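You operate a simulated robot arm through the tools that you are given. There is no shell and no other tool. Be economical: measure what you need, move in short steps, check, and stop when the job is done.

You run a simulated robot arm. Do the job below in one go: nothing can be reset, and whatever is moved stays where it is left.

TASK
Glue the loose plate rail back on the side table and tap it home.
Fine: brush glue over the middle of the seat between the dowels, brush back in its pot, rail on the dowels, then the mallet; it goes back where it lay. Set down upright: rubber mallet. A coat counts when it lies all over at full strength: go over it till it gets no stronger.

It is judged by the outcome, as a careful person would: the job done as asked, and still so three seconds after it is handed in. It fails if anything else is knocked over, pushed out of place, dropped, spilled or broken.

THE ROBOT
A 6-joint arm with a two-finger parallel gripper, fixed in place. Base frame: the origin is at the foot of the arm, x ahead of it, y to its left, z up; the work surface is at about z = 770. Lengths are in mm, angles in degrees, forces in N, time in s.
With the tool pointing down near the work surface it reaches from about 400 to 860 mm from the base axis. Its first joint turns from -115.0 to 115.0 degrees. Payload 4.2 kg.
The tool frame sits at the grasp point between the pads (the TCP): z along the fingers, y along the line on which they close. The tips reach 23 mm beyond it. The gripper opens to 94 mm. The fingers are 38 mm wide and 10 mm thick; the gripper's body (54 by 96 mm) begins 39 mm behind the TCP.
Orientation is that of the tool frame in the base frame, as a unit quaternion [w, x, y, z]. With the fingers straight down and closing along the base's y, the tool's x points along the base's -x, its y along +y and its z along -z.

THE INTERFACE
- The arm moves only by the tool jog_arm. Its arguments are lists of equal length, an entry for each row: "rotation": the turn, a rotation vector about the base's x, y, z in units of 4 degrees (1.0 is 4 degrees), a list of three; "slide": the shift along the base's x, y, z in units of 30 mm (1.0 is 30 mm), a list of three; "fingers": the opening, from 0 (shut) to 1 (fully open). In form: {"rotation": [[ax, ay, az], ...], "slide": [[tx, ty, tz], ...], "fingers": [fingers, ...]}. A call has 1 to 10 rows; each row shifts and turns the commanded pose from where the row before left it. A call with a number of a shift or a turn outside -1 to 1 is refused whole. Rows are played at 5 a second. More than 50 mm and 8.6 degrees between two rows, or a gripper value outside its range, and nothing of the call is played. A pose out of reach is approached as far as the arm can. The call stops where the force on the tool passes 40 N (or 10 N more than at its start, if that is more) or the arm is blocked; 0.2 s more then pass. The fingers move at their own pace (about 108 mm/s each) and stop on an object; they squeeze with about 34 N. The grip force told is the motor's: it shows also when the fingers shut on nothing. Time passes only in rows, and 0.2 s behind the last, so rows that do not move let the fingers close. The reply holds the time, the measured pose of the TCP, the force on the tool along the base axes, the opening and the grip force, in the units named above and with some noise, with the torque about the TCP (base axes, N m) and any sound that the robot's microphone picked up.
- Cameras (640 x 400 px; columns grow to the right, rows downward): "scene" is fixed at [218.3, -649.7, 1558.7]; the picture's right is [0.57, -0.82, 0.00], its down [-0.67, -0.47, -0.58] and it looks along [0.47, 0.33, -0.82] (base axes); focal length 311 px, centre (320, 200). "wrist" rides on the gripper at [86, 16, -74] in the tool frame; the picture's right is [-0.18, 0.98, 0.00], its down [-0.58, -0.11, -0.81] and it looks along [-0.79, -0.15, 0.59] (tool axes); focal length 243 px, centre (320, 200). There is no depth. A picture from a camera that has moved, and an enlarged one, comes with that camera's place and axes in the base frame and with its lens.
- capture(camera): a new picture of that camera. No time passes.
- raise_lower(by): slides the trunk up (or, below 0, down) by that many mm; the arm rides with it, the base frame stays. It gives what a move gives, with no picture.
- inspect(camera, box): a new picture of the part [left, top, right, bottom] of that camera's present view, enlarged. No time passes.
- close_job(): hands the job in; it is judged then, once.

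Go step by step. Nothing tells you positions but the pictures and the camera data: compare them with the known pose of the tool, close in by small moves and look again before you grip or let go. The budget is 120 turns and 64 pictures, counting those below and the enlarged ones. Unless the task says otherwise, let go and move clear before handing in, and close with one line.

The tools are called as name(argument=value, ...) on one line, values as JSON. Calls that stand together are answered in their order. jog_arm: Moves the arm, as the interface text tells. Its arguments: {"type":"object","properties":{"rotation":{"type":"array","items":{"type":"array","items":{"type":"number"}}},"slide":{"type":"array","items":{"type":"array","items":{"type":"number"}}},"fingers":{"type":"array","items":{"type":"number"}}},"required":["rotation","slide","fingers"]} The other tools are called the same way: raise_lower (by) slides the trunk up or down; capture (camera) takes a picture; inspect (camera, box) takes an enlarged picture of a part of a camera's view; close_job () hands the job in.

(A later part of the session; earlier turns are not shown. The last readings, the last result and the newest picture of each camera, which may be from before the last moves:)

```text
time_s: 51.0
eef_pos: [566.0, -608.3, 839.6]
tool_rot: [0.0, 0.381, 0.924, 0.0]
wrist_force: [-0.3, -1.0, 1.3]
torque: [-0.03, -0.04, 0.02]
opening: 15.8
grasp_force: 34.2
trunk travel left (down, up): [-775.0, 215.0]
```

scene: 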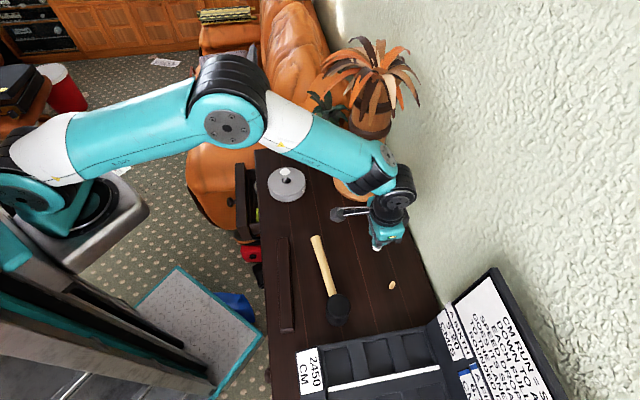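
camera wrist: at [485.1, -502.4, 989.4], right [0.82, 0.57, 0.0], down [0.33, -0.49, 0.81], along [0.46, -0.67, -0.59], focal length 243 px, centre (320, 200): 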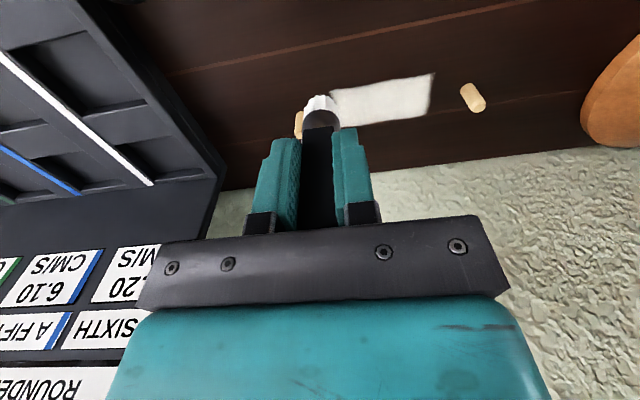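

jog_arm(rotation=[[0, 0, 0], [0, 0, 0], [0, 0, 0], [0, 0, 0], [0, 0, 0], [0, 0, 0], [0, 0, 0], [0, 0, 0], [0, 0, 0]], slide=[[0, 0, -0.03], [0.334, 0.339, 0], [0.334, 0.339, 0], [0.334, 0.339, 0], [0.334, 0.339, 0], [0.334, 0.339, 0], [0.334, 0.339, 0], [0.334, 0.339, 0], [0, 0, 0]], fingers=[0.1, 0.1, 0.1, 0.1, 0.1, 0.1, 0.1, 0.1, 0.1])

jog_arm(rotation=[[0, 0, 0], [0, 0, 0], [0, 0, 0], [0, 0, 0], [0, 0, 0], [0, 0, 0], [0, 0, 0], [0, 0, 0], [0, 0, 0]], slide=[[0.28, -0.28, 0], [-0.334, -0.339, 0], [-0.334, -0.339, 0], [-0.334, -0.339, 0], [-0.334, -0.339, 0], [-0.334, -0.339, 0], [-0.334, -0.339, 0], [-0.334, -0.339, 0], [0, 0, 0]], fingers=[0.1, 0.1, 0.1, 0.1, 0.1, 0.1, 0.1, 0.1, 0.1])

jog_arm(rotation=[[0, 0, 0], [0, 0, 0], [0, 0, 0], [0, 0, 0], [0, 0, 0], [0, 0, 0], [0, 0, 0], [0, 0, 0], [0, 0, 0]], slide=[[0.28, -0.28, 0], [0.334, 0.339, 0], [0.334, 0.339, 0], [0.334, 0.339, 0], [0.334, 0.339, 0], [0.334, 0.339, 0], [0.334, 0.339, 0], [0.334, 0.339, 0], [0, 0, 0]], fingers=[0.1, 0.1, 0.1, 0.1, 0.1, 0.1, 0.1, 0.1, 0.1])

jog_arm(rotation=[[0, 0, 0], [0, 0, 0], [0, 0, 0], [0, 0, 0], [0, 0, 0], [0, 0, 0], [0, 0, 0], [0, 0, 0], [0, 0, 0]], slide=[[-0.28, 0.28, 0], [-0.334, -0.339, 0], [-0.334, -0.339, 0], [-0.334, -0.339, 0], [-0.334, -0.339, 0], [-0.334, -0.339, 0], [-0.334, -0.339, 0], [-0.334, -0.339, 0], [0, 0, 0]], fingers=[0.1, 0.1, 0.1, 0.1, 0.1, 0.1, 0.1, 0.1, 0.1])

jog_arm(rotation=[[0, 0, 0], [0, 0, 0], [0, 0, 0], [0, 0, 0], [0, 0, 0]], slide=[[0, 0, 0.3], [-0.1, 0.1, 0.8], [-0.1, 0.1, 0.9], [-0.6, 0.6, 0.5], [0, 0, 0]], fingers=[0.1, 0.1, 0.1, 0.1, 0.1])

inspect(camera="wrist", box=[310, 30, 450, 118])

```text
time_s: 53.0
eef_pos: [633.7, -536.0, 839.5]
tool_rot: [-0.001, 0.382, 0.924, 0.0]
wrist_force: [-0.2, -0.2, -0.7]
torque: [-0.02, 0.01, 0.02]
opening: 16.0
grasp_force: 34.3
trunk travel left (down, up): [-775.0, 215.0]
```

```text
time_s: 55.0
eef_pos: [573.5, -615.6, 840.2]
tool_rot: [0.0, 0.382, 0.924, 0.0]
wrist_force: [-0.2, 0.3, -0.7]
torque: [0.02, -0.02, 0.02]
opening: 16.5
grasp_force: 33.6
trunk travel left (down, up): [-775.0, 215.0]
```

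```text
time_s: 57.0
eef_pos: [651.2, -553.0, 839.0]
tool_rot: [0.0, 0.382, 0.924, 0.0]
wrist_force: [-0.1, -0.6, 0.2]
torque: [-0.01, -0.03, -0.01]
opening: 16.3
grasp_force: 33.7
trunk travel left (down, up): [-775.0, 215.0]
```

```text
time_s: 59.0
eef_pos: [573.8, -616.1, 840.1]
tool_rot: [0.0, 0.383, 0.924, 0.0]
wrist_force: [1.4, 1.3, 9.3]
torque: [-0.03, -0.23, 0.05]
opening: 16.5
grasp_force: 34.2
trunk travel left (down, up): [-775.0, 215.0]
```

```text
time_s: 60.2
eef_pos: [546.1, -593.0, 914.8]
tool_rot: [0.0, 0.382, 0.924, 0.0]
wrist_force: [0.8, 0.4, -0.3]
torque: [-0.01, 0.0, -0.01]
opening: 16.5
grasp_force: 34.0
trunk travel left (down, up): [-775.0, 215.0]
```

```text
4.55 times, centred on (380, 74) of wrist
camera zoom: at [497.4, -518.8, 990.5], right [0.82, 0.57, 0.0], down [0.33, -0.49, 0.81], along [0.46, -0.67, -0.59], focal length 1103 px, centre (47, 773)
```

zoom: 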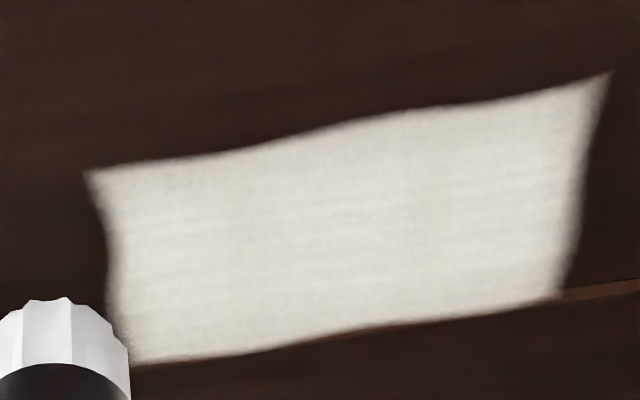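

Contact was still marginal that time. I'll press to a definite few newtons and do one firm round before judging.

jog_arm(rotation=[[0, 0, 0], [0, 0, 0], [0, 0, 0], [0, 0, 0]], slide=[[0.6, -0.6, -0.8], [0.25, 0.1, -0.9], [0, 0, -0.85], [0, 0, 0]], fingers=[0.1, 0.1, 0.1, 0.1])

```text
time_s: 61.2
eef_pos: [572.6, -606.9, 840.1]
tool_rot: [0.0, 0.382, 0.924, -0.001]
wrist_force: [-0.2, 0.3, 2.8]
torque: [-0.05, 0.0, -0.05]
opening: 16.3
grasp_force: 34.1
trunk travel left (down, up): [-775.0, 215.0]
```

jog_arm(rotation=[[0, 0, 0], [0, 0, 0], [0, 0, 0], [0, 0, 0], [0, 0, 0], [0, 0, 0], [0, 0, 0], [0, 0, 0], [0, 0, 0]], slide=[[-0.06, -0.06, -0.03], [0.334, 0.339, 0], [0.334, 0.339, 0], [0.334, 0.339, 0], [0.334, 0.339, 0], [0.334, 0.339, 0], [0.334, 0.339, 0], [0.334, 0.339, 0], [0, 0, 0]], fingers=[0.1, 0.1, 0.1, 0.1, 0.1, 0.1, 0.1, 0.1, 0.1])

jog_arm(rotation=[[0, 0, 0], [0, 0, 0], [0, 0, 0], [0, 0, 0], [0, 0, 0], [0, 0, 0], [0, 0, 0], [0, 0, 0], [0, 0, 0]], slide=[[0.21, -0.21, -0.01], [-0.334, -0.339, 0], [-0.334, -0.339, 0], [-0.334, -0.339, 0], [-0.334, -0.339, 0], [-0.334, -0.339, 0], [-0.334, -0.339, 0], [-0.334, -0.339, 0], [0, 0, 0]], fingers=[0.1, 0.1, 0.1, 0.1, 0.1, 0.1, 0.1, 0.1, 0.1])

jog_arm(rotation=[[0, 0, 0], [0, 0, 0], [0, 0, 0], [0, 0, 0], [0, 0, 0], [0, 0, 0], [0, 0, 0], [0, 0, 0], [0, 0, 0]], slide=[[0.21, -0.21, -0.01], [0.334, 0.339, 0], [0.334, 0.339, 0], [0.334, 0.339, 0], [0.334, 0.339, 0], [0.334, 0.339, 0], [0.334, 0.339, 0], [0.334, 0.339, 0], [0, 0, 0]], fingers=[0.1, 0.1, 0.1, 0.1, 0.1, 0.1, 0.1, 0.1, 0.1])

jog_arm(rotation=[[0, 0, 0], [0, 0, 0], [0, 0, 0], [0, 0, 0], [0, 0, 0], [0, 0, 0], [0, 0, 0], [0, 0, 0], [0, 0, 0]], slide=[[-0.21, 0.21, 0], [-0.334, -0.339, 0], [-0.334, -0.339, 0], [-0.334, -0.339, 0], [-0.334, -0.339, 0], [-0.334, -0.339, 0], [-0.334, -0.339, 0], [-0.334, -0.339, 0], [0, 0, 0]], fingers=[0.1, 0.1, 0.1, 0.1, 0.1, 0.1, 0.1, 0.1, 0.1])

jog_arm(rotation=[[0, 0, 0], [0, 0, 0], [0, 0, 0], [0, 0, 0], [0, 0, 0]], slide=[[0, 0, 0.3], [-0.1, 0.1, 0.8], [-0.1, 0.1, 0.9], [-0.6, 0.6, 0.5], [0, 0, 0]], fingers=[0.1, 0.1, 0.1, 0.1, 0.1])

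inspect(camera="wrist", box=[310, 30, 450, 118])

```text
time_s: 63.2
eef_pos: [641.4, -539.0, 839.2]
tool_rot: [0.002, 0.383, 0.924, -0.001]
wrist_force: [-6.1, -9.2, 29.8]
torque: [-0.78, 0.16, -0.12]
opening: 16.1
grasp_force: 34.2
trunk travel left (down, up): [-775.0, 215.0]
```

```text
time_s: 65.2
eef_pos: [577.4, -617.1, 836.0]
tool_rot: [0.001, 0.381, 0.925, 0.0]
wrist_force: [-1.5, -0.1, -0.1]
torque: [0.0, 0.02, -0.01]
opening: 16.3
grasp_force: 34.2
trunk travel left (down, up): [-775.0, 215.0]
```

```text
time_s: 67.2
eef_pos: [656.4, -549.2, 836.1]
tool_rot: [-0.001, 0.383, 0.924, -0.001]
wrist_force: [-0.4, 0.3, 0.0]
torque: [0.01, -0.04, 0.02]
opening: 16.4
grasp_force: 34.2
trunk travel left (down, up): [-775.0, 215.0]
```

```text
time_s: 69.2
eef_pos: [578.6, -614.8, 834.0]
tool_rot: [0.0, 0.382, 0.924, 0.0]
wrist_force: [-0.9, -0.7, 0.0]
torque: [0.0, -0.03, 0.02]
opening: 16.3
grasp_force: 33.5
trunk travel left (down, up): [-775.0, 215.0]
```

```text
time_s: 70.4
eef_pos: [554.7, -591.2, 911.5]
tool_rot: [0.0, 0.381, 0.924, 0.0]
wrist_force: [0.6, -0.9, 0.0]
torque: [0.04, 0.04, 0.0]
opening: 16.3
grasp_force: 34.2
trunk travel left (down, up): [-775.0, 215.0]
```

```text
4.55 times, centred on (380, 74) of wrist
camera zoom: at [505.3, -517.9, 986.5], right [0.82, 0.57, 0.0], down [0.33, -0.49, 0.81], along [0.46, -0.66, -0.59], focal length 1103 px, centre (47, 773)
```

zoom: 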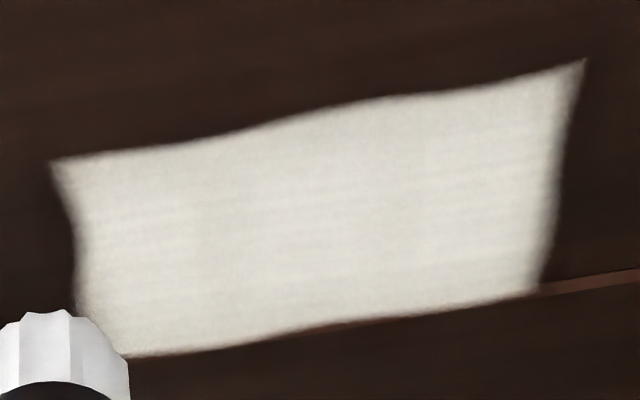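

The coat looks the same as last round: even and no stronger. The brush goes back now, carried to above the pot's centre hole at about (652,-217).

jog_arm(rotation=[[0, 0, 0], [0, 0, 0], [0, 0, 0], [0, 0, 0], [0, 0, 0], [0, 0, 0], [0, 0, 0], [0, 0, 0], [0, 0, 0], [0, 0, 0]], slide=[[0, 0, 0.7], [0, 0, 0.5], [-0.07, 1, 0], [-0.07, 1, 0], [-0.07, 1, 0], [-0.07, 1, 0], [-0.07, 1, 0], [-0.07, 1, 0], [-0.07, 1, 0], [-0.07, 1, 0]], fingers=[0.1, 0.1, 0.1, 0.1, 0.1, 0.1, 0.1, 0.1, 0.1, 0.1])

jog_arm(rotation=[[0, 0, 0], [0, 0, 0], [0, 0, 0], [0, 0, 0], [0, 0, 0], [0, 0, 0], [0, 0, 0]], slide=[[0.75, 0.88, 0], [0.75, 0.88, 0], [0.75, 0.88, 0], [0.75, 0.88, 0], [0.75, 0.88, 0], [0, 0, -0.6], [0, 0, 0]], fingers=[0.1, 0.1, 0.1, 0.1, 0.1, 0.1, 0.1])

inspect(camera="wrist", box=[200, 0, 440, 150])

inspect(camera="scene", box=[230, 130, 342, 200])

```text
time_s: 72.6
eef_pos: [538.7, -352.0, 947.0]
tool_rot: [0.0, 0.383, 0.924, 0.0]
wrist_force: [-0.9, 0.3, -1.0]
torque: [0.06, 0.0, 0.0]
opening: 16.2
grasp_force: 33.8
trunk travel left (down, up): [-775.0, 215.0]
```

```text
time_s: 74.2
eef_pos: [654.1, -219.5, 928.7]
tool_rot: [0.0, 0.383, 0.924, 0.0]
wrist_force: [0.0, 0.6, -0.7]
torque: [0.01, 0.03, 0.0]
opening: 16.2
grasp_force: 33.8
trunk travel left (down, up): [-775.0, 215.0]
```

```text
2.67 times, centred on (320, 75) of wrist
camera zoom: at [604.0, -145.5, 1003.7], right [0.82, 0.57, 0.0], down [0.33, -0.49, 0.81], along [0.46, -0.67, -0.59], focal length 647 px, centre (320, 533)
```

zoom: 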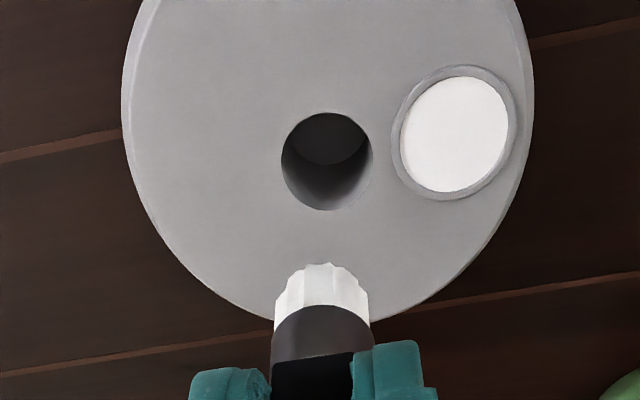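

```text
5.71 times, centred on (286, 165) of scene
camera zoom: at [218.3, -649.7, 1558.7], right [0.57, -0.82, 0.0], down [-0.67, -0.47, -0.58], along [0.47, 0.33, -0.82], focal length 1777 px, centre (514, 400)
```

zoom: 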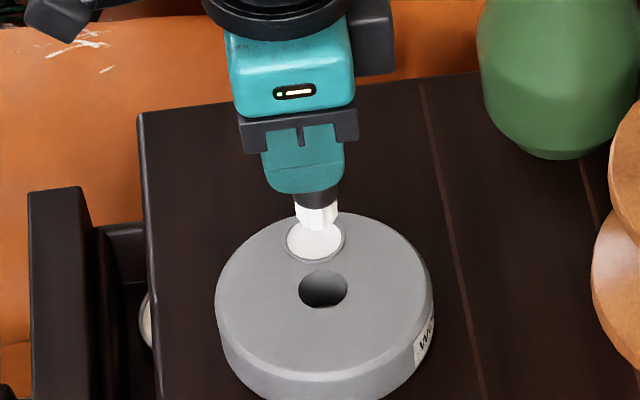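

Both views put the hole within about 2 mm of the brush axis. I'll lower to just above the pot and check again.

jog_arm(rotation=[[0, 0, 0], [0, 0, 0], [0, 0, 0]], slide=[[-0.03, 0.01, -0.8], [0, 0, -0.75], [0, 0, 0]], fingers=[0.1, 0.1, 0.1])

inspect(camera="wrist", box=[240, 40, 400, 140])

inspect(camera="scene", box=[250, 150, 330, 200])

```text
time_s: 75.0
eef_pos: [655.0, -218.5, 882.8]
tool_rot: [0.0, 0.382, 0.924, 0.001]
wrist_force: [0.3, -0.4, -0.6]
torque: [0.0, 0.0, 0.01]
opening: 16.2
grasp_force: 34.2
trunk travel left (down, up): [-775.0, 215.0]
```

```text
4.00 times, centred on (320, 90) of wrist
camera zoom: at [603.9, -145.3, 957.9], right [0.82, 0.57, 0.0], down [0.33, -0.49, 0.81], along [0.46, -0.66, -0.59], focal length 970 px, centre (320, 640)
```

zoom: 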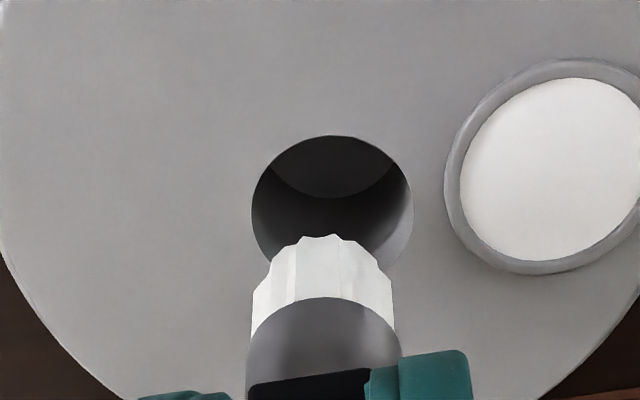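

```text
8.00 times, centred on (290, 175) of scene
camera zoom: at [218.3, -649.7, 1558.7], right [0.57, -0.82, 0.0], down [-0.67, -0.47, -0.58], along [0.47, 0.33, -0.82], focal length 2488 px, centre (560, 400)
```

zoom: 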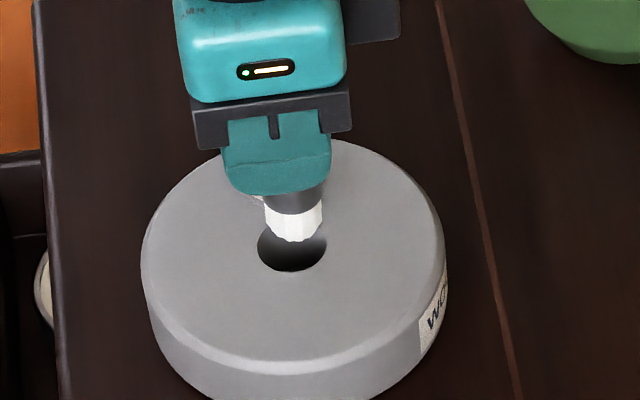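

Allowing for the rounded bristle tip, the brush is about 1 mm off centre. I'll make a small correction and ease it into the hole, watching the force.

jog_arm(rotation=[[0, 0, 0], [0, 0, 0], [0, 0, 0], [0, 0, 0]], slide=[[-0.01, 0.04, -0.2], [0, 0, -0.2], [0, 0, -0.1], [0, 0, 0]], fingers=[0.1, 0.1, 0.1, 0.1])

inspect(camera="wrist", box=[240, 40, 400, 140])

```text
time_s: 76.0
eef_pos: [651.4, -217.2, 869.6]
tool_rot: [0.001, 0.381, 0.924, 0.001]
wrist_force: [-0.6, 1.4, 10.7]
torque: [-0.02, 0.07, -0.02]
opening: 16.4
grasp_force: 34.6
trunk travel left (down, up): [-775.0, 215.0]
```

```text
4.00 times, centred on (320, 90) of wrist
camera zoom: at [601.0, -143.5, 943.8], right [0.82, 0.57, 0.0], down [0.33, -0.49, 0.81], along [0.46, -0.66, -0.59], focal length 970 px, centre (320, 640)
```

zoom: 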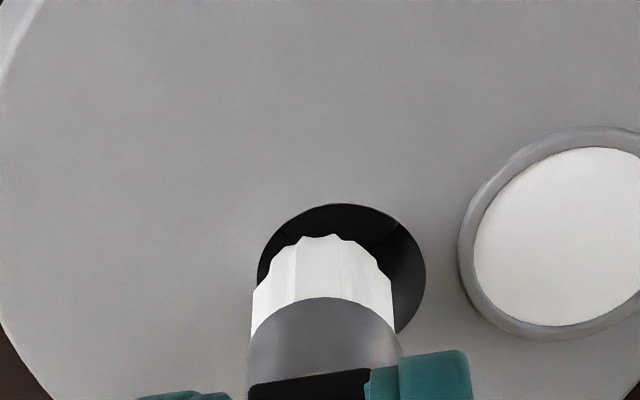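

The brush is touching the rim and is 2–3 mm off. I'll lift a little, shift it and try again.

jog_arm(rotation=[[0, 0, 0], [0, 0, 0], [0, 0, 0], [0, 0, 0]], slide=[[0, 0, 0.12], [0.05, 0.1, 0], [0, 0, -0.15], [0, 0, 0]], fingers=[0.1, 0.1, 0.1, 0.1])

inspect(camera="wrist", box=[240, 40, 400, 140])

```text
time_s: 77.0
eef_pos: [650.7, -214.1, 869.9]
tool_rot: [0.0, 0.382, 0.924, 0.0]
wrist_force: [-2.1, 0.6, 10.7]
torque: [-0.04, 0.18, 0.0]
opening: 16.4
grasp_force: 33.9
trunk travel left (down, up): [-775.0, 215.0]
```

```text
4.00 times, centred on (320, 90) of wrist
camera zoom: at [600.5, -140.8, 943.6], right [0.82, 0.57, 0.0], down [0.33, -0.49, 0.81], along [0.46, -0.67, -0.59], focal length 970 px, centre (320, 640)
```

zoom: 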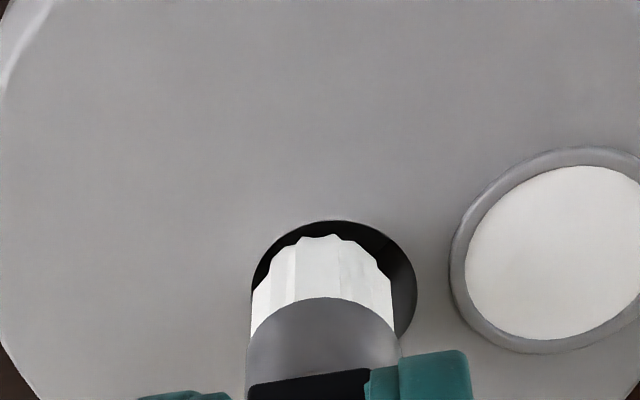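

jog_arm(rotation=[[0, 0, 0], [0, 0, 0], [0, 0, 0], [0, 0, 0]], slide=[[0, 0, 0.12], [0.07, 0.03, 0], [0, 0, -0.18], [0, 0, 0]], fingers=[0.1, 0.1, 0.1, 0.1])

inspect(camera="wrist", box=[240, 40, 400, 140])

```text
time_s: 78.0
eef_pos: [654.4, -213.9, 867.4]
tool_rot: [0.002, 0.382, 0.924, 0.0]
wrist_force: [-4.7, -2.2, 31.2]
torque: [0.11, 0.42, 0.04]
opening: 16.3
grasp_force: 33.9
trunk travel left (down, up): [-775.0, 215.0]
```

```text
4.00 times, centred on (320, 90) of wrist
camera zoom: at [602.7, -139.9, 942.2], right [0.82, 0.57, 0.0], down [0.33, -0.49, 0.81], along [0.46, -0.67, -0.59], focal length 970 px, centre (320, 640)
```

zoom: 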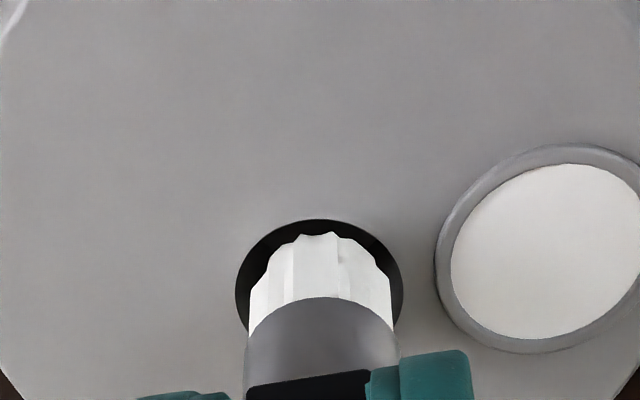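

The contact torque puts the touch point on the near side of the hole, so the brush needs to go slightly the other way. I'll nudge it and try again.

jog_arm(rotation=[[0, 0, 0], [0, 0, 0], [0, 0, 0], [0, 0, 0], [0, 0, 0]], slide=[[0, 0, 0.15], [0.04, -0.035, 0], [0, 0, -0.15], [0, 0, -0.1], [0, 0, 0]], fingers=[0.1, 0.1, 0.1, 0.1, 0.1])

inspect(camera="wrist", box=[240, 40, 400, 140])

```text
time_s: 79.2
eef_pos: [653.3, -215.9, 862.8]
tool_rot: [0.002, 0.383, 0.924, 0.0]
wrist_force: [-0.4, -6.8, 41.2]
torque: [0.01, 0.22, 0.01]
opening: 16.4
grasp_force: 34.4
trunk travel left (down, up): [-775.0, 215.0]
```

```text
4.00 times, centred on (320, 90) of wrist
camera zoom: at [603.8, -141.5, 938.3], right [0.83, 0.56, 0.0], down [0.33, -0.49, 0.81], along [0.46, -0.67, -0.59], focal length 970 px, centre (320, 640)
```

zoom: 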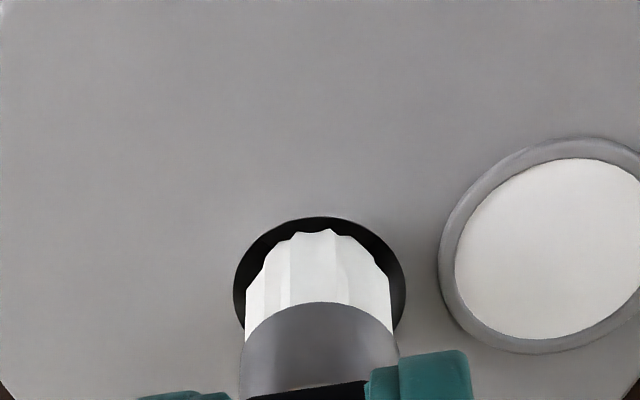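

jog_arm(rotation=[[0, 0, 0], [0, 0, 0], [0, 0, 0], [0, 0, 0]], slide=[[0, 0, 0.2], [0.04, -0.035, 0], [0, 0, -0.1], [0, 0, 0]], fingers=[0.1, 0.1, 0.1, 0.1])

jog_arm(rotation=[[0, 0, 0], [0, 0, 0], [0, 0, 0]], slide=[[0, 0, -0.1], [0, 0, -0.1], [0, 0, 0]], fingers=[0.1, 0.1, 0.1])

inspect(camera="scene", box=[260, 155, 324, 195])

```text
time_s: 80.2
eef_pos: [654.4, -215.3, 863.7]
tool_rot: [0.0, 0.381, 0.924, 0.0]
wrist_force: [-0.1, 0.7, -0.4]
torque: [0.02, 0.0, 0.02]
opening: 16.1
grasp_force: 33.8
trunk travel left (down, up): [-775.0, 215.0]
```

```text
time_s: 81.0
eef_pos: [654.8, -215.7, 859.0]
tool_rot: [0.0, 0.382, 0.924, 0.001]
wrist_force: [0.2, 0.2, -1.0]
torque: [-0.02, -0.01, -0.01]
opening: 15.9
grasp_force: 34.6
trunk travel left (down, up): [-775.0, 215.0]
```

```text
10.00 times, centred on (292, 175) of scene
camera zoom: at [218.3, -649.7, 1558.7], right [0.57, -0.82, 0.0], down [-0.67, -0.47, -0.58], along [0.47, 0.33, -0.82], focal length 3110 px, centre (600, 450)
```

zoom: 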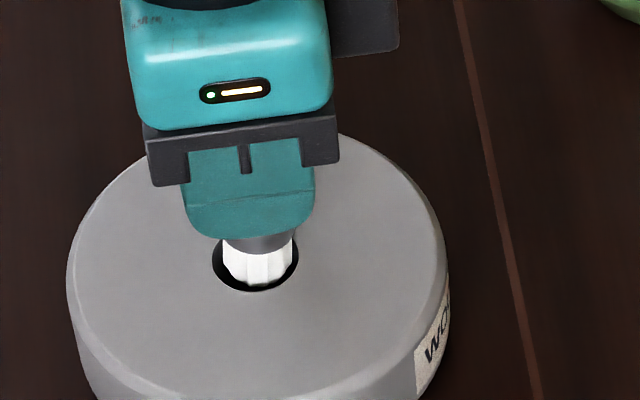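

Force is zero and the bristles are inside the rim. I'll keep lowering until it bottoms out.

jog_arm(rotation=[[0, 0, 0], [0, 0, 0], [0, 0, 0], [0, 0, 0], [0, 0, 0]], slide=[[0, 0, -0.12], [0, 0, -0.12], [0, 0, -0.12], [0, 0, -0.12], [0, 0, 0]], fingers=[0.1, 0.1, 0.1, 0.1, 0.1])

```text
time_s: 82.2
eef_pos: [654.5, -215.9, 843.4]
tool_rot: [0.0, 0.382, 0.924, 0.0]
wrist_force: [0.2, 0.5, 0.5]
torque: [-0.01, 0.02, 0.01]
opening: 16.2
grasp_force: 33.2
trunk travel left (down, up): [-775.0, 215.0]
```

jog_arm(rotation=[[0, 0, 0], [0, 0, 0], [0, 0, 0]], slide=[[0, 0, -0.1], [0, 0, -0.08], [0, 0, 0]], fingers=[0.1, 0.1, 0.1])

inspect(camera="wrist", box=[240, 40, 400, 140])

```text
time_s: 83.0
eef_pos: [654.5, -215.9, 839.9]
tool_rot: [0.0, 0.382, 0.924, 0.0]
wrist_force: [0.4, 0.2, 0.5]
torque: [-0.01, -0.02, -0.02]
opening: 16.0
grasp_force: 34.0
trunk travel left (down, up): [-775.0, 215.0]
```

```text
4.00 times, centred on (320, 90) of wrist
camera zoom: at [604.3, -142.2, 913.4], right [0.82, 0.57, 0.0], down [0.33, -0.49, 0.81], along [0.46, -0.66, -0.59], focal length 970 px, centre (320, 640)
```

zoom: 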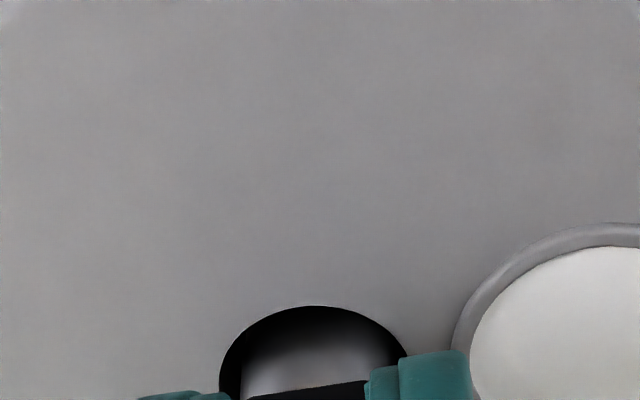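

jog_arm(rotation=[[0, 0, 0], [0, 0, 0], [0, 0, 0]], slide=[[0, 0, -0.08], [0, 0, -0.06], [0, 0, 0]], fingers=[0.1, 0.1, 0.1])

```text
time_s: 83.8
eef_pos: [654.0, -215.6, 836.3]
tool_rot: [0.0, 0.382, 0.924, 0.0]
wrist_force: [-12.5, 8.0, 28.0]
torque: [-0.65, -0.48, -0.13]
opening: 15.9
grasp_force: 34.1
trunk travel left (down, up): [-775.0, 215.0]
heard: snap
```

I heard a snap and felt 28 N of contact. I'll back off slightly and look before doing anything else.

jog_arm(rotation=[[0, 0, 0], [0, 0, 0]], slide=[[0, 0, 0.06], [0, 0, 0]], fingers=[0.1, 0.1])

capture(camera="wrist")

inspect(camera="scene", box=[230, 130, 342, 200])

```text
time_s: 84.4
eef_pos: [653.4, -216.1, 836.1]
tool_rot: [0.001, 0.383, 0.924, 0.0]
wrist_force: [-0.3, 0.8, 0.6]
torque: [0.06, 0.01, -0.01]
opening: 16.1
grasp_force: 34.0
trunk travel left (down, up): [-775.0, 215.0]
heard: snap
```

```text
20 pictures are left
camera wrist: at [605.0, -142.8, 910.7], right [0.83, 0.56, 0.0], down [0.33, -0.49, 0.81], along [0.46, -0.67, -0.59], focal length 243 px, centre (320, 200)
```

wrist: 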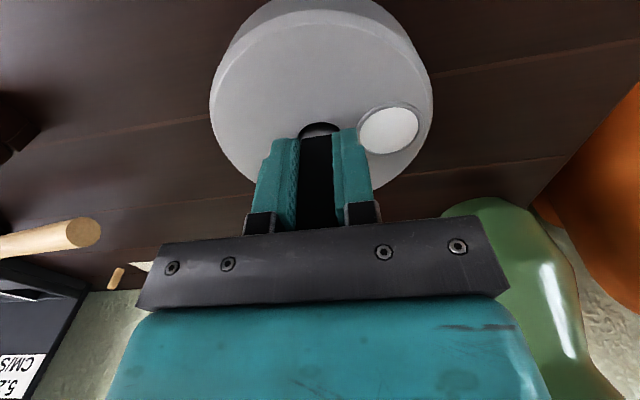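

```text
5.71 times, centred on (286, 165) of scene
camera zoom: at [218.3, -649.7, 1558.7], right [0.57, -0.82, 0.0], down [-0.67, -0.47, -0.58], along [0.47, 0.33, -0.82], focal length 1777 px, centre (514, 400)
```

zoom: 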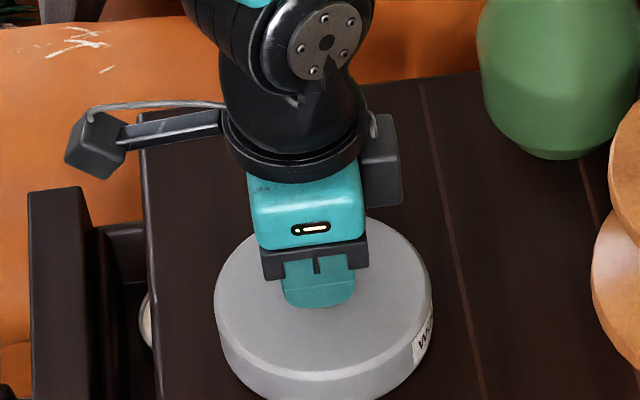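

Nothing looks broken or moved; the handle likely caught the rim as it seated. I'll release and rise straight up.

jog_arm(rotation=[[0, 0, 0], [0, 0, 0], [0, 0, 0], [0, 0, 0], [0, 0, 0], [0, 0, 0], [0, 0, 0], [0, 0, 0], [0, 0, 0]], slide=[[0, 0, 0], [0, 0, 0], [0, 0, 0], [0, 0, 0.5], [0, 0, 0.8], [0, 0, 1], [0, 0, 1], [-0.8, 0, 0.5], [0, 0, 0]], fingers=[0.3, 0.45, 0.45, 0.45, 0.45, 0.45, 0.45, 0.45, 0.45])

capture(camera="wrist")

```text
time_s: 86.4
eef_pos: [630.9, -215.5, 949.8]
tool_rot: [0.0, 0.383, 0.924, 0.0]
wrist_force: [0.1, -0.3, 0.7]
torque: [0.01, -0.01, 0.01]
opening: 42.2
grasp_force: 0.0
trunk travel left (down, up): [-775.0, 215.0]
```

```text
18 pictures are left
camera wrist: at [580.7, -140.7, 1024.5], right [0.82, 0.57, 0.0], down [0.33, -0.49, 0.81], along [0.46, -0.66, -0.59], focal length 243 px, centre (320, 200)
```

wrist: 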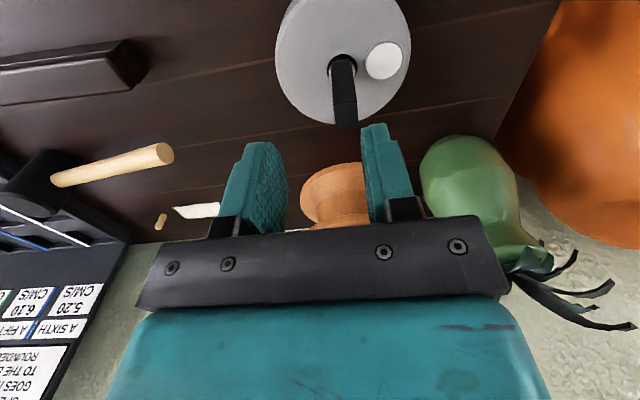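

The brush stands in its pot. Now for the rail: I'll turn the tool by +90° so it closes across the rail, and move above its centre at about (405,-409).

jog_arm(rotation=[[0, 0, 1], [0, 0, 1], [0, 0, 1], [0, 0, 1], [0, 0, 1], [0, 0, 1], [0, 0, 1], [0, 0, 1], [0, 0, 1], [0, 0, 1]], slide=[[-0.342, -0.294, 0], [-0.342, -0.294, 0], [-0.342, -0.294, 0], [-0.342, -0.294, 0], [-0.342, -0.294, 0], [-0.342, -0.294, 0], [-0.342, -0.294, 0], [-0.342, -0.294, 0], [-0.342, -0.294, 0], [-0.342, -0.294, 0]], fingers=[0.6, 0.6, 0.6, 0.6, 0.6, 0.6, 0.6, 0.6, 0.6, 0.6])

jog_arm(rotation=[[0, 0, 1], [0, 0, 1], [0, 0, 1], [0, 0, 1], [0, 0, 1], [0, 0, 1], [0, 0, 1], [0, 0, 1], [0, 0, 1], [0, 0, 1]], slide=[[-0.342, -0.294, 0], [-0.342, -0.294, 0], [-0.342, -0.294, 0], [-0.342, -0.294, 0], [-0.342, -0.294, 0], [-0.342, -0.294, 0], [-0.342, -0.294, 0], [-0.342, -0.294, 0], [-0.342, -0.294, 0], [-0.342, -0.294, 0]], fingers=[0.6, 0.6, 0.6, 0.6, 0.6, 0.6, 0.6, 0.6, 0.6, 0.6])

jog_arm(rotation=[[0, 0, 1], [0, 0, 1], [0, 0, 0.5], [0, 0, 0]], slide=[[-0.342, -0.294, 0], [-0.342, -0.294, 0], [0, 0, 0], [0, 0, 0]], fingers=[0.6, 0.6, 0.6, 0.6])

capture(camera="wrist")

```text
time_s: 88.6
eef_pos: [529.3, -303.3, 949.8]
tool_rot: [0.0, 0.043, 0.999, 0.0]
wrist_force: [-0.1, -0.1, 0.2]
torque: [0.04, 0.03, 0.01]
opening: 56.3
grasp_force: 0.1
trunk travel left (down, up): [-775.0, 215.0]
```

```text
time_s: 90.8
eef_pos: [426.9, -391.3, 949.5]
tool_rot: [0.0, -0.301, 0.954, 0.0]
wrist_force: [-0.4, -0.1, -0.9]
torque: [0.0, 0.0, -0.04]
opening: 56.4
grasp_force: 0.0
trunk travel left (down, up): [-775.0, 215.0]
```

```text
time_s: 91.8
eef_pos: [403.8, -408.5, 949.1]
tool_rot: [0.0, -0.384, 0.923, 0.0]
wrist_force: [-0.1, 0.8, 0.6]
torque: [0.0, 0.0, 0.01]
opening: 56.4
grasp_force: 0.0
trunk travel left (down, up): [-775.0, 215.0]
```

```text
17 pictures are left
camera wrist: at [331.6, -457.4, 1025.0], right [-0.57, 0.82, 0.0], down [0.49, 0.33, 0.81], along [0.66, 0.46, -0.59], focal length 243 px, centre (320, 200)
```

wrist: 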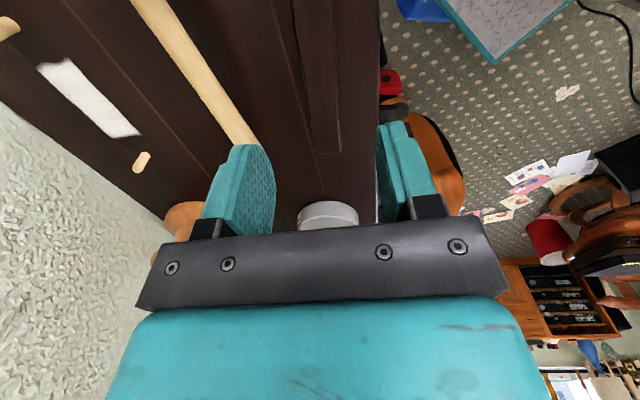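

inspect(camera="wrist", box=[220, 0, 476, 160])

```text
2.50 times, centred on (348, 80) of wrist
camera zoom: at [331.6, -457.4, 1025.0], right [-0.57, 0.82, 0.0], down [0.49, 0.33, 0.81], along [0.66, 0.46, -0.59], focal length 606 px, centre (250, 500)
```

zoom: 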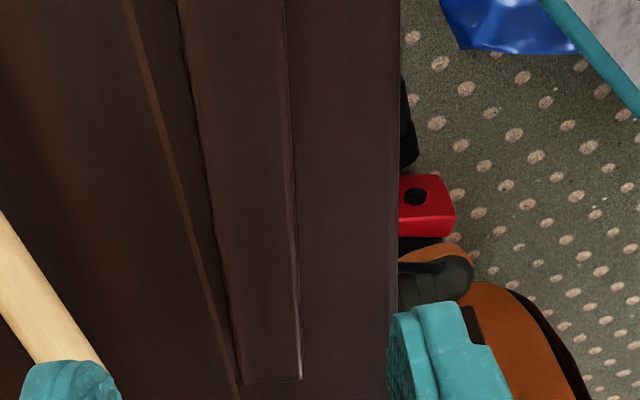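

The rail is about 30–32 mm wide, its top near z≈805, lying at azimuth 41° and centred near (403,-413). I'll align the yaw and come down to just above it.

jog_arm(rotation=[[0, 0, -1], [0, 0, 0], [0, 0, 0], [0, 0, 0], [0, 0, 0]], slide=[[0, -0.15, -0.8], [0, 0, -1], [0, 0, -1], [0, 0, -1], [0, 0, 0]], fingers=[0.75, 0.75, 0.75, 0.75, 0.75])

capture(camera="wrist")

inspect(camera="scene", box=[215, 220, 359, 310])

```text
time_s: 93.0
eef_pos: [403.3, -414.0, 834.6]
tool_rot: [0.0, -0.35, 0.937, 0.0]
wrist_force: [-0.1, 0.3, 0.7]
torque: [-0.04, -0.03, -0.01]
opening: 70.3
grasp_force: 0.2
trunk travel left (down, up): [-775.0, 215.0]
```

```text
15 pictures are left
camera wrist: at [327.3, -456.8, 909.3], right [-0.51, 0.86, 0.0], down [0.51, 0.3, 0.81], along [0.7, 0.41, -0.59], focal length 243 px, centre (320, 200)
```

wrist: 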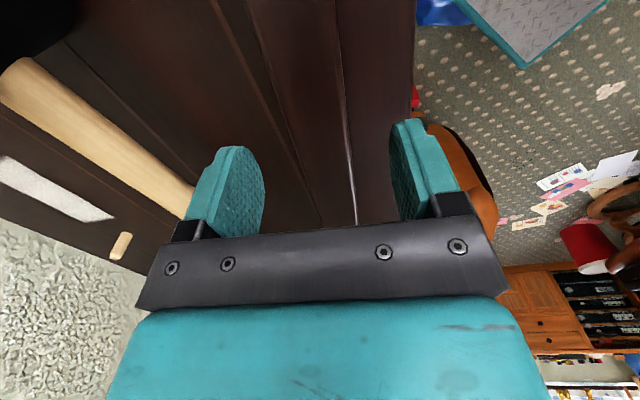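

```text
4.44 times, centred on (287, 265) of scene
camera zoom: at [218.3, -649.7, 1558.7], right [0.57, -0.82, 0.0], down [-0.67, -0.47, -0.58], along [0.47, 0.33, -0.82], focal length 1382 px, centre (467, -89)
```

zoom: 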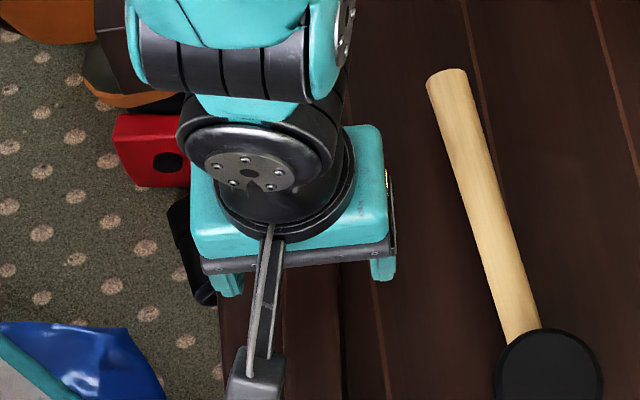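

The rail sits centred between the fingers. I'll lower to z≈800 and close.

jog_arm(rotation=[[0, 0, 0], [0, 0, 0], [0, 0, 0], [0, 0, 0], [0, 0, 0], [0, 0, 0], [0, 0, 0]], slide=[[0, 0, -0.6], [0, 0, -0.56], [0, 0, 0], [0, 0, 0], [0, 0, 0], [0, 0, 0], [0, 0, 0]], fingers=[0.75, 0.75, 0.75, 0.4, 0.2, 0.2, 0.2])

```text
time_s: 94.6
eef_pos: [403.5, -414.3, 801.1]
tool_rot: [0.0, -0.351, 0.937, 0.0]
wrist_force: [-0.2, -0.3, 0.9]
torque: [0.07, -0.08, 0.05]
opening: 31.7
grasp_force: 34.2
trunk travel left (down, up): [-775.0, 215.0]
```

jog_arm(rotation=[[0, 0, 0], [0, 0, 0], [0, 0, 0], [0, 0, 0], [0, 0, 0]], slide=[[0, 0, 0.6], [0, 0, 1], [0, 0, 1], [0, 0, 0.9], [0, 0, 0]], fingers=[0.2, 0.2, 0.2, 0.2, 0.2])

capture(camera="wrist")

inspect(camera="scene", box=[225, 200, 369, 290])

```text
time_s: 95.8
eef_pos: [402.6, -412.7, 906.2]
tool_rot: [0.0, -0.351, 0.936, 0.0]
wrist_force: [0.4, 0.0, -1.4]
torque: [-0.02, 0.01, 0.01]
opening: 31.8
grasp_force: 33.8
trunk travel left (down, up): [-775.0, 215.0]
```

```text
13 pictures are left
camera wrist: at [327.1, -456.4, 981.3], right [-0.51, 0.86, 0.0], down [0.51, 0.3, 0.81], along [0.69, 0.41, -0.59], focal length 243 px, centre (320, 200)
```

wrist: 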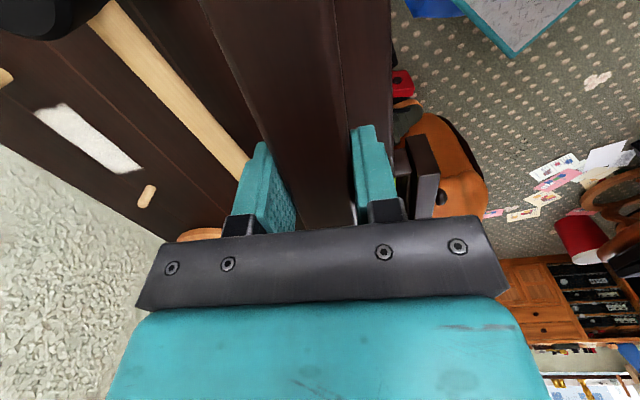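

```text
4.44 times, centred on (297, 245) of scene
camera zoom: at [218.3, -649.7, 1558.7], right [0.57, -0.82, 0.0], down [-0.67, -0.47, -0.58], along [0.47, 0.33, -0.82], focal length 1382 px, centre (422, 0)
```

zoom: 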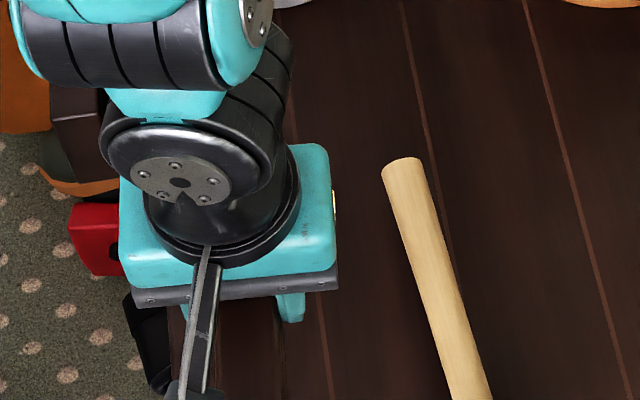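

The rail is in hand (31.7 mm wide, level). I'll lift it higher, turn it to 45.4° and carry it over the mallet to above the seat.

jog_arm(rotation=[[0, 0, 0], [0, 0, 0], [0, 0, 0.54], [0, 0, 0.54], [0, 0, 0], [0, 0, 0], [0, 0, 0], [0, 0, 0], [0, 0, 0], [0, 0, 0]], slide=[[0, 0, 0.7], [0, 0, 0.7], [0.9, -0.73, 0], [0.9, -0.73, 0], [0.9, -0.73, 0], [0.9, -0.73, 0], [0.9, -0.73, 0], [0.9, -0.73, 0], [0.9, -0.73, 0], [0, 0, 0]], fingers=[0.2, 0.2, 0.2, 0.2, 0.2, 0.2, 0.2, 0.2, 0.2, 0.2])

```text
time_s: 98.0
eef_pos: [594.1, -565.0, 949.1]
tool_rot: [0.0, -0.386, 0.922, 0.0]
wrist_force: [-0.9, 0.3, -1.1]
torque: [-0.02, -0.04, -0.01]
opening: 31.8
grasp_force: 34.0
trunk travel left (down, up): [-775.0, 215.0]
```

jog_arm(rotation=[[0, 0, 0], [0, 0, 0], [0, 0, 0], [0, 0, 0], [0, 0, 0]], slide=[[0.52, -0.55, 0], [0, 0, -1], [0, 0, -1], [0, 0, -1], [0, 0, 0]], fingers=[0.2, 0.2, 0.2, 0.2, 0.2])

capture(camera="wrist")

inspect(camera="scene", box=[310, 190, 470, 290])

```text
time_s: 99.2
eef_pos: [608.3, -582.6, 856.9]
tool_rot: [0.0, -0.386, 0.923, 0.0]
wrist_force: [0.3, 0.6, -1.3]
torque: [-0.01, 0.0, 0.0]
opening: 31.7
grasp_force: 34.1
trunk travel left (down, up): [-775.0, 215.0]
```

```text
11 pictures are left
camera wrist: at [537.0, -631.5, 932.0], right [-0.57, 0.82, 0.0], down [0.49, 0.34, 0.81], along [0.66, 0.46, -0.59], focal length 243 px, centre (320, 200)
```

wrist: 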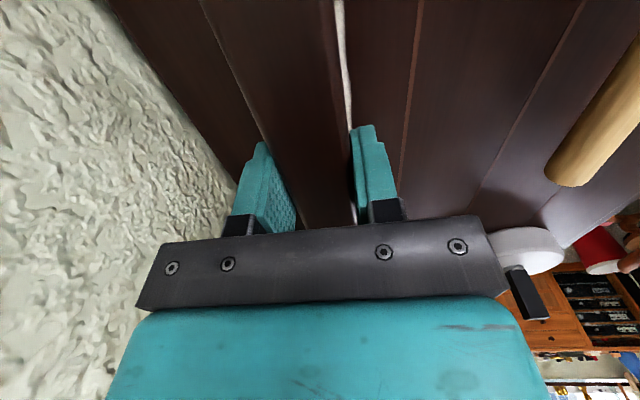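

```text
4.00 times, centred on (390, 240) of scene
camera zoom: at [218.3, -649.7, 1558.7], right [0.57, -0.82, 0.0], down [-0.67, -0.47, -0.58], along [0.47, 0.33, -0.82], focal length 1244 px, centre (40, 40)
```

zoom: 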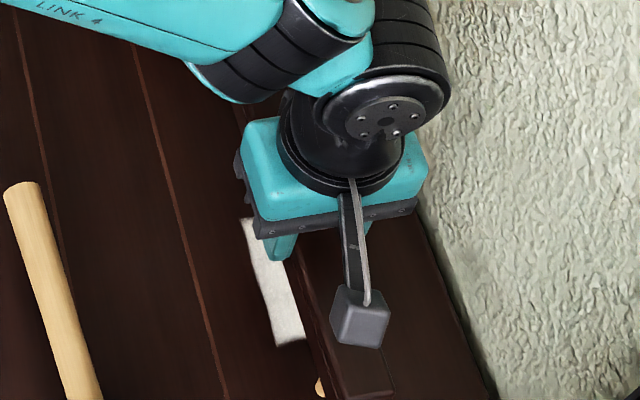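

inspect(camera="scene", box=[362, 255, 442, 305])

```text
8.00 times, centred on (402, 280) of scene
camera zoom: at [218.3, -649.7, 1558.7], right [0.57, -0.82, 0.0], down [-0.67, -0.47, -0.58], along [0.47, 0.33, -0.82], focal length 2488 px, centre (-336, -440)
```

zoom: 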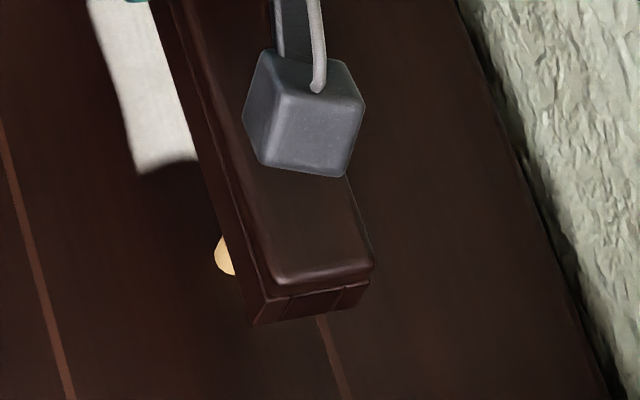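

The rail is over the dowels and its near end is where I expected. By my estimates it's within 1–2 mm, so I'll lower it gently with force feedback.

jog_arm(rotation=[[0, 0, 0], [0, 0, 0], [0, 0, 0], [0, 0, 0]], slide=[[0.03, 0.03, -0.8], [0, 0, -0.2], [0, 0, -0.1], [0, 0, 0]], fingers=[0.2, 0.2, 0.2, 0.2])

jog_arm(rotation=[[0, 0, 0], [0, 0, 0], [0, 0, 0]], slide=[[0, 0, -0.1], [0, 0, -0.1], [0, 0, 0]], fingers=[0.2, 0.2, 0.2])

```text
time_s: 100.2
eef_pos: [610.1, -582.7, 824.9]
tool_rot: [0.001, -0.385, 0.923, -0.001]
wrist_force: [5.6, -6.1, 1.0]
torque: [-0.04, -0.37, -0.7]
opening: 31.9
grasp_force: 33.9
trunk travel left (down, up): [-775.0, 215.0]
```

```text
time_s: 101.0
eef_pos: [609.4, -582.9, 819.7]
tool_rot: [0.0, -0.385, 0.923, 0.001]
wrist_force: [1.2, -9.4, 3.4]
torque: [-0.15, -0.09, -0.49]
opening: 31.6
grasp_force: 33.9
trunk travel left (down, up): [-775.0, 215.0]
```

Vertical force is small and sideways force is appearing, so the dowels are entering the holes. I'll ease the alignment and keep lowering in small steps.

jog_arm(rotation=[[0, 0, -0.08], [0, 0, 0], [0, 0, 0], [0, 0, 0]], slide=[[0.01, -0.03, 0], [0, 0, -0.1], [0, 0, -0.1], [0, 0, 0]], fingers=[0.2, 0.2, 0.2, 0.2])

```text
time_s: 102.0
eef_pos: [610.0, -582.6, 812.9]
tool_rot: [0.0, -0.383, 0.924, 0.001]
wrist_force: [-2.8, -1.0, 0.0]
torque: [-0.04, 0.06, 0.02]
opening: 31.9
grasp_force: 33.9
trunk travel left (down, up): [-775.0, 215.0]
```

jog_arm(rotation=[[0, 0, 0], [0, 0, 0], [0, 0, 0], [0, 0, 0]], slide=[[0, 0, -0.08], [0, 0, -0.08], [0, 0, -0.06], [0, 0, 0]], fingers=[0.2, 0.2, 0.2, 0.2])

```text
time_s: 103.0
eef_pos: [610.9, -584.5, 809.6]
tool_rot: [0.001, -0.383, 0.924, -0.002]
wrist_force: [1.4, 4.6, 17.1]
torque: [0.12, -0.09, 0.03]
opening: 31.9
grasp_force: 34.2
trunk travel left (down, up): [-775.0, 215.0]
```

The rail is well onto the dowels and has met friction about 8 mm proud, which is the mallet's job. I'll release and rise clear.

jog_arm(rotation=[[0, 0, 0], [0, 0, 0], [0, 0, 0], [0, 0, 0], [0, 0, 0], [0, 0, 0], [0, 0, 0], [0, 0, 0]], slide=[[0, 0, 0.03], [0, 0, 0], [0, 0, 0], [0, 0, 0.6], [0, 0, 1], [0, 0, 1], [-0.6, 0.6, 0.8], [0, 0, 0]], fingers=[0.5, 0.6, 0.6, 0.6, 0.6, 0.6, 0.6, 0.6])

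jog_arm(rotation=[[0, 0, 0], [0, 0, 0], [0, 0, 0], [0, 0, 0], [0, 0, 0], [0, 0, 0], [0, 0, 0], [0, 0, 0]], slide=[[-0.7, 0.7, 0.6], [-0.7, 0.7, 0], [-0.7, 0.7, 0], [-0.7, 0.7, 0], [-0.7, 0.7, 0], [-0.7, 0.7, 0], [-0.7, 0.7, 0], [0, 0, 0]], fingers=[0.6, 0.6, 0.6, 0.6, 0.6, 0.6, 0.6, 0.6])

capture(camera="scene")

```text
time_s: 104.8
eef_pos: [593.7, -565.0, 910.3]
tool_rot: [0.0, -0.383, 0.924, 0.0]
wrist_force: [-0.6, -0.3, 0.2]
torque: [-0.01, -0.02, -0.02]
opening: 56.5
grasp_force: 0.0
trunk travel left (down, up): [-775.0, 215.0]
```

```text
time_s: 106.6
eef_pos: [445.5, -419.5, 928.8]
tool_rot: [0.0, -0.384, 0.924, 0.0]
wrist_force: [-0.5, 0.6, -0.2]
torque: [0.0, -0.01, -0.05]
opening: 56.3
grasp_force: 0.1
trunk travel left (down, up): [-775.0, 215.0]
```

```text
8 pictures are left
```

scene: 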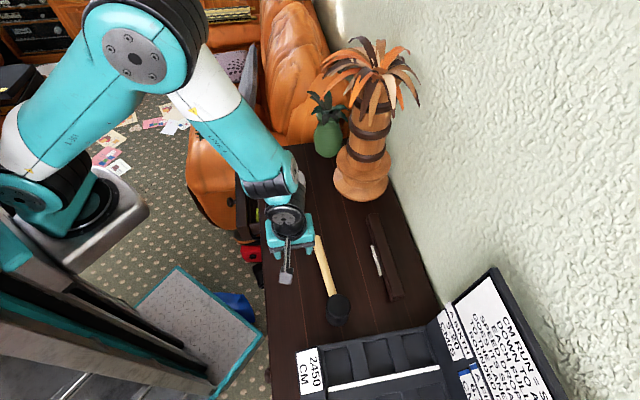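

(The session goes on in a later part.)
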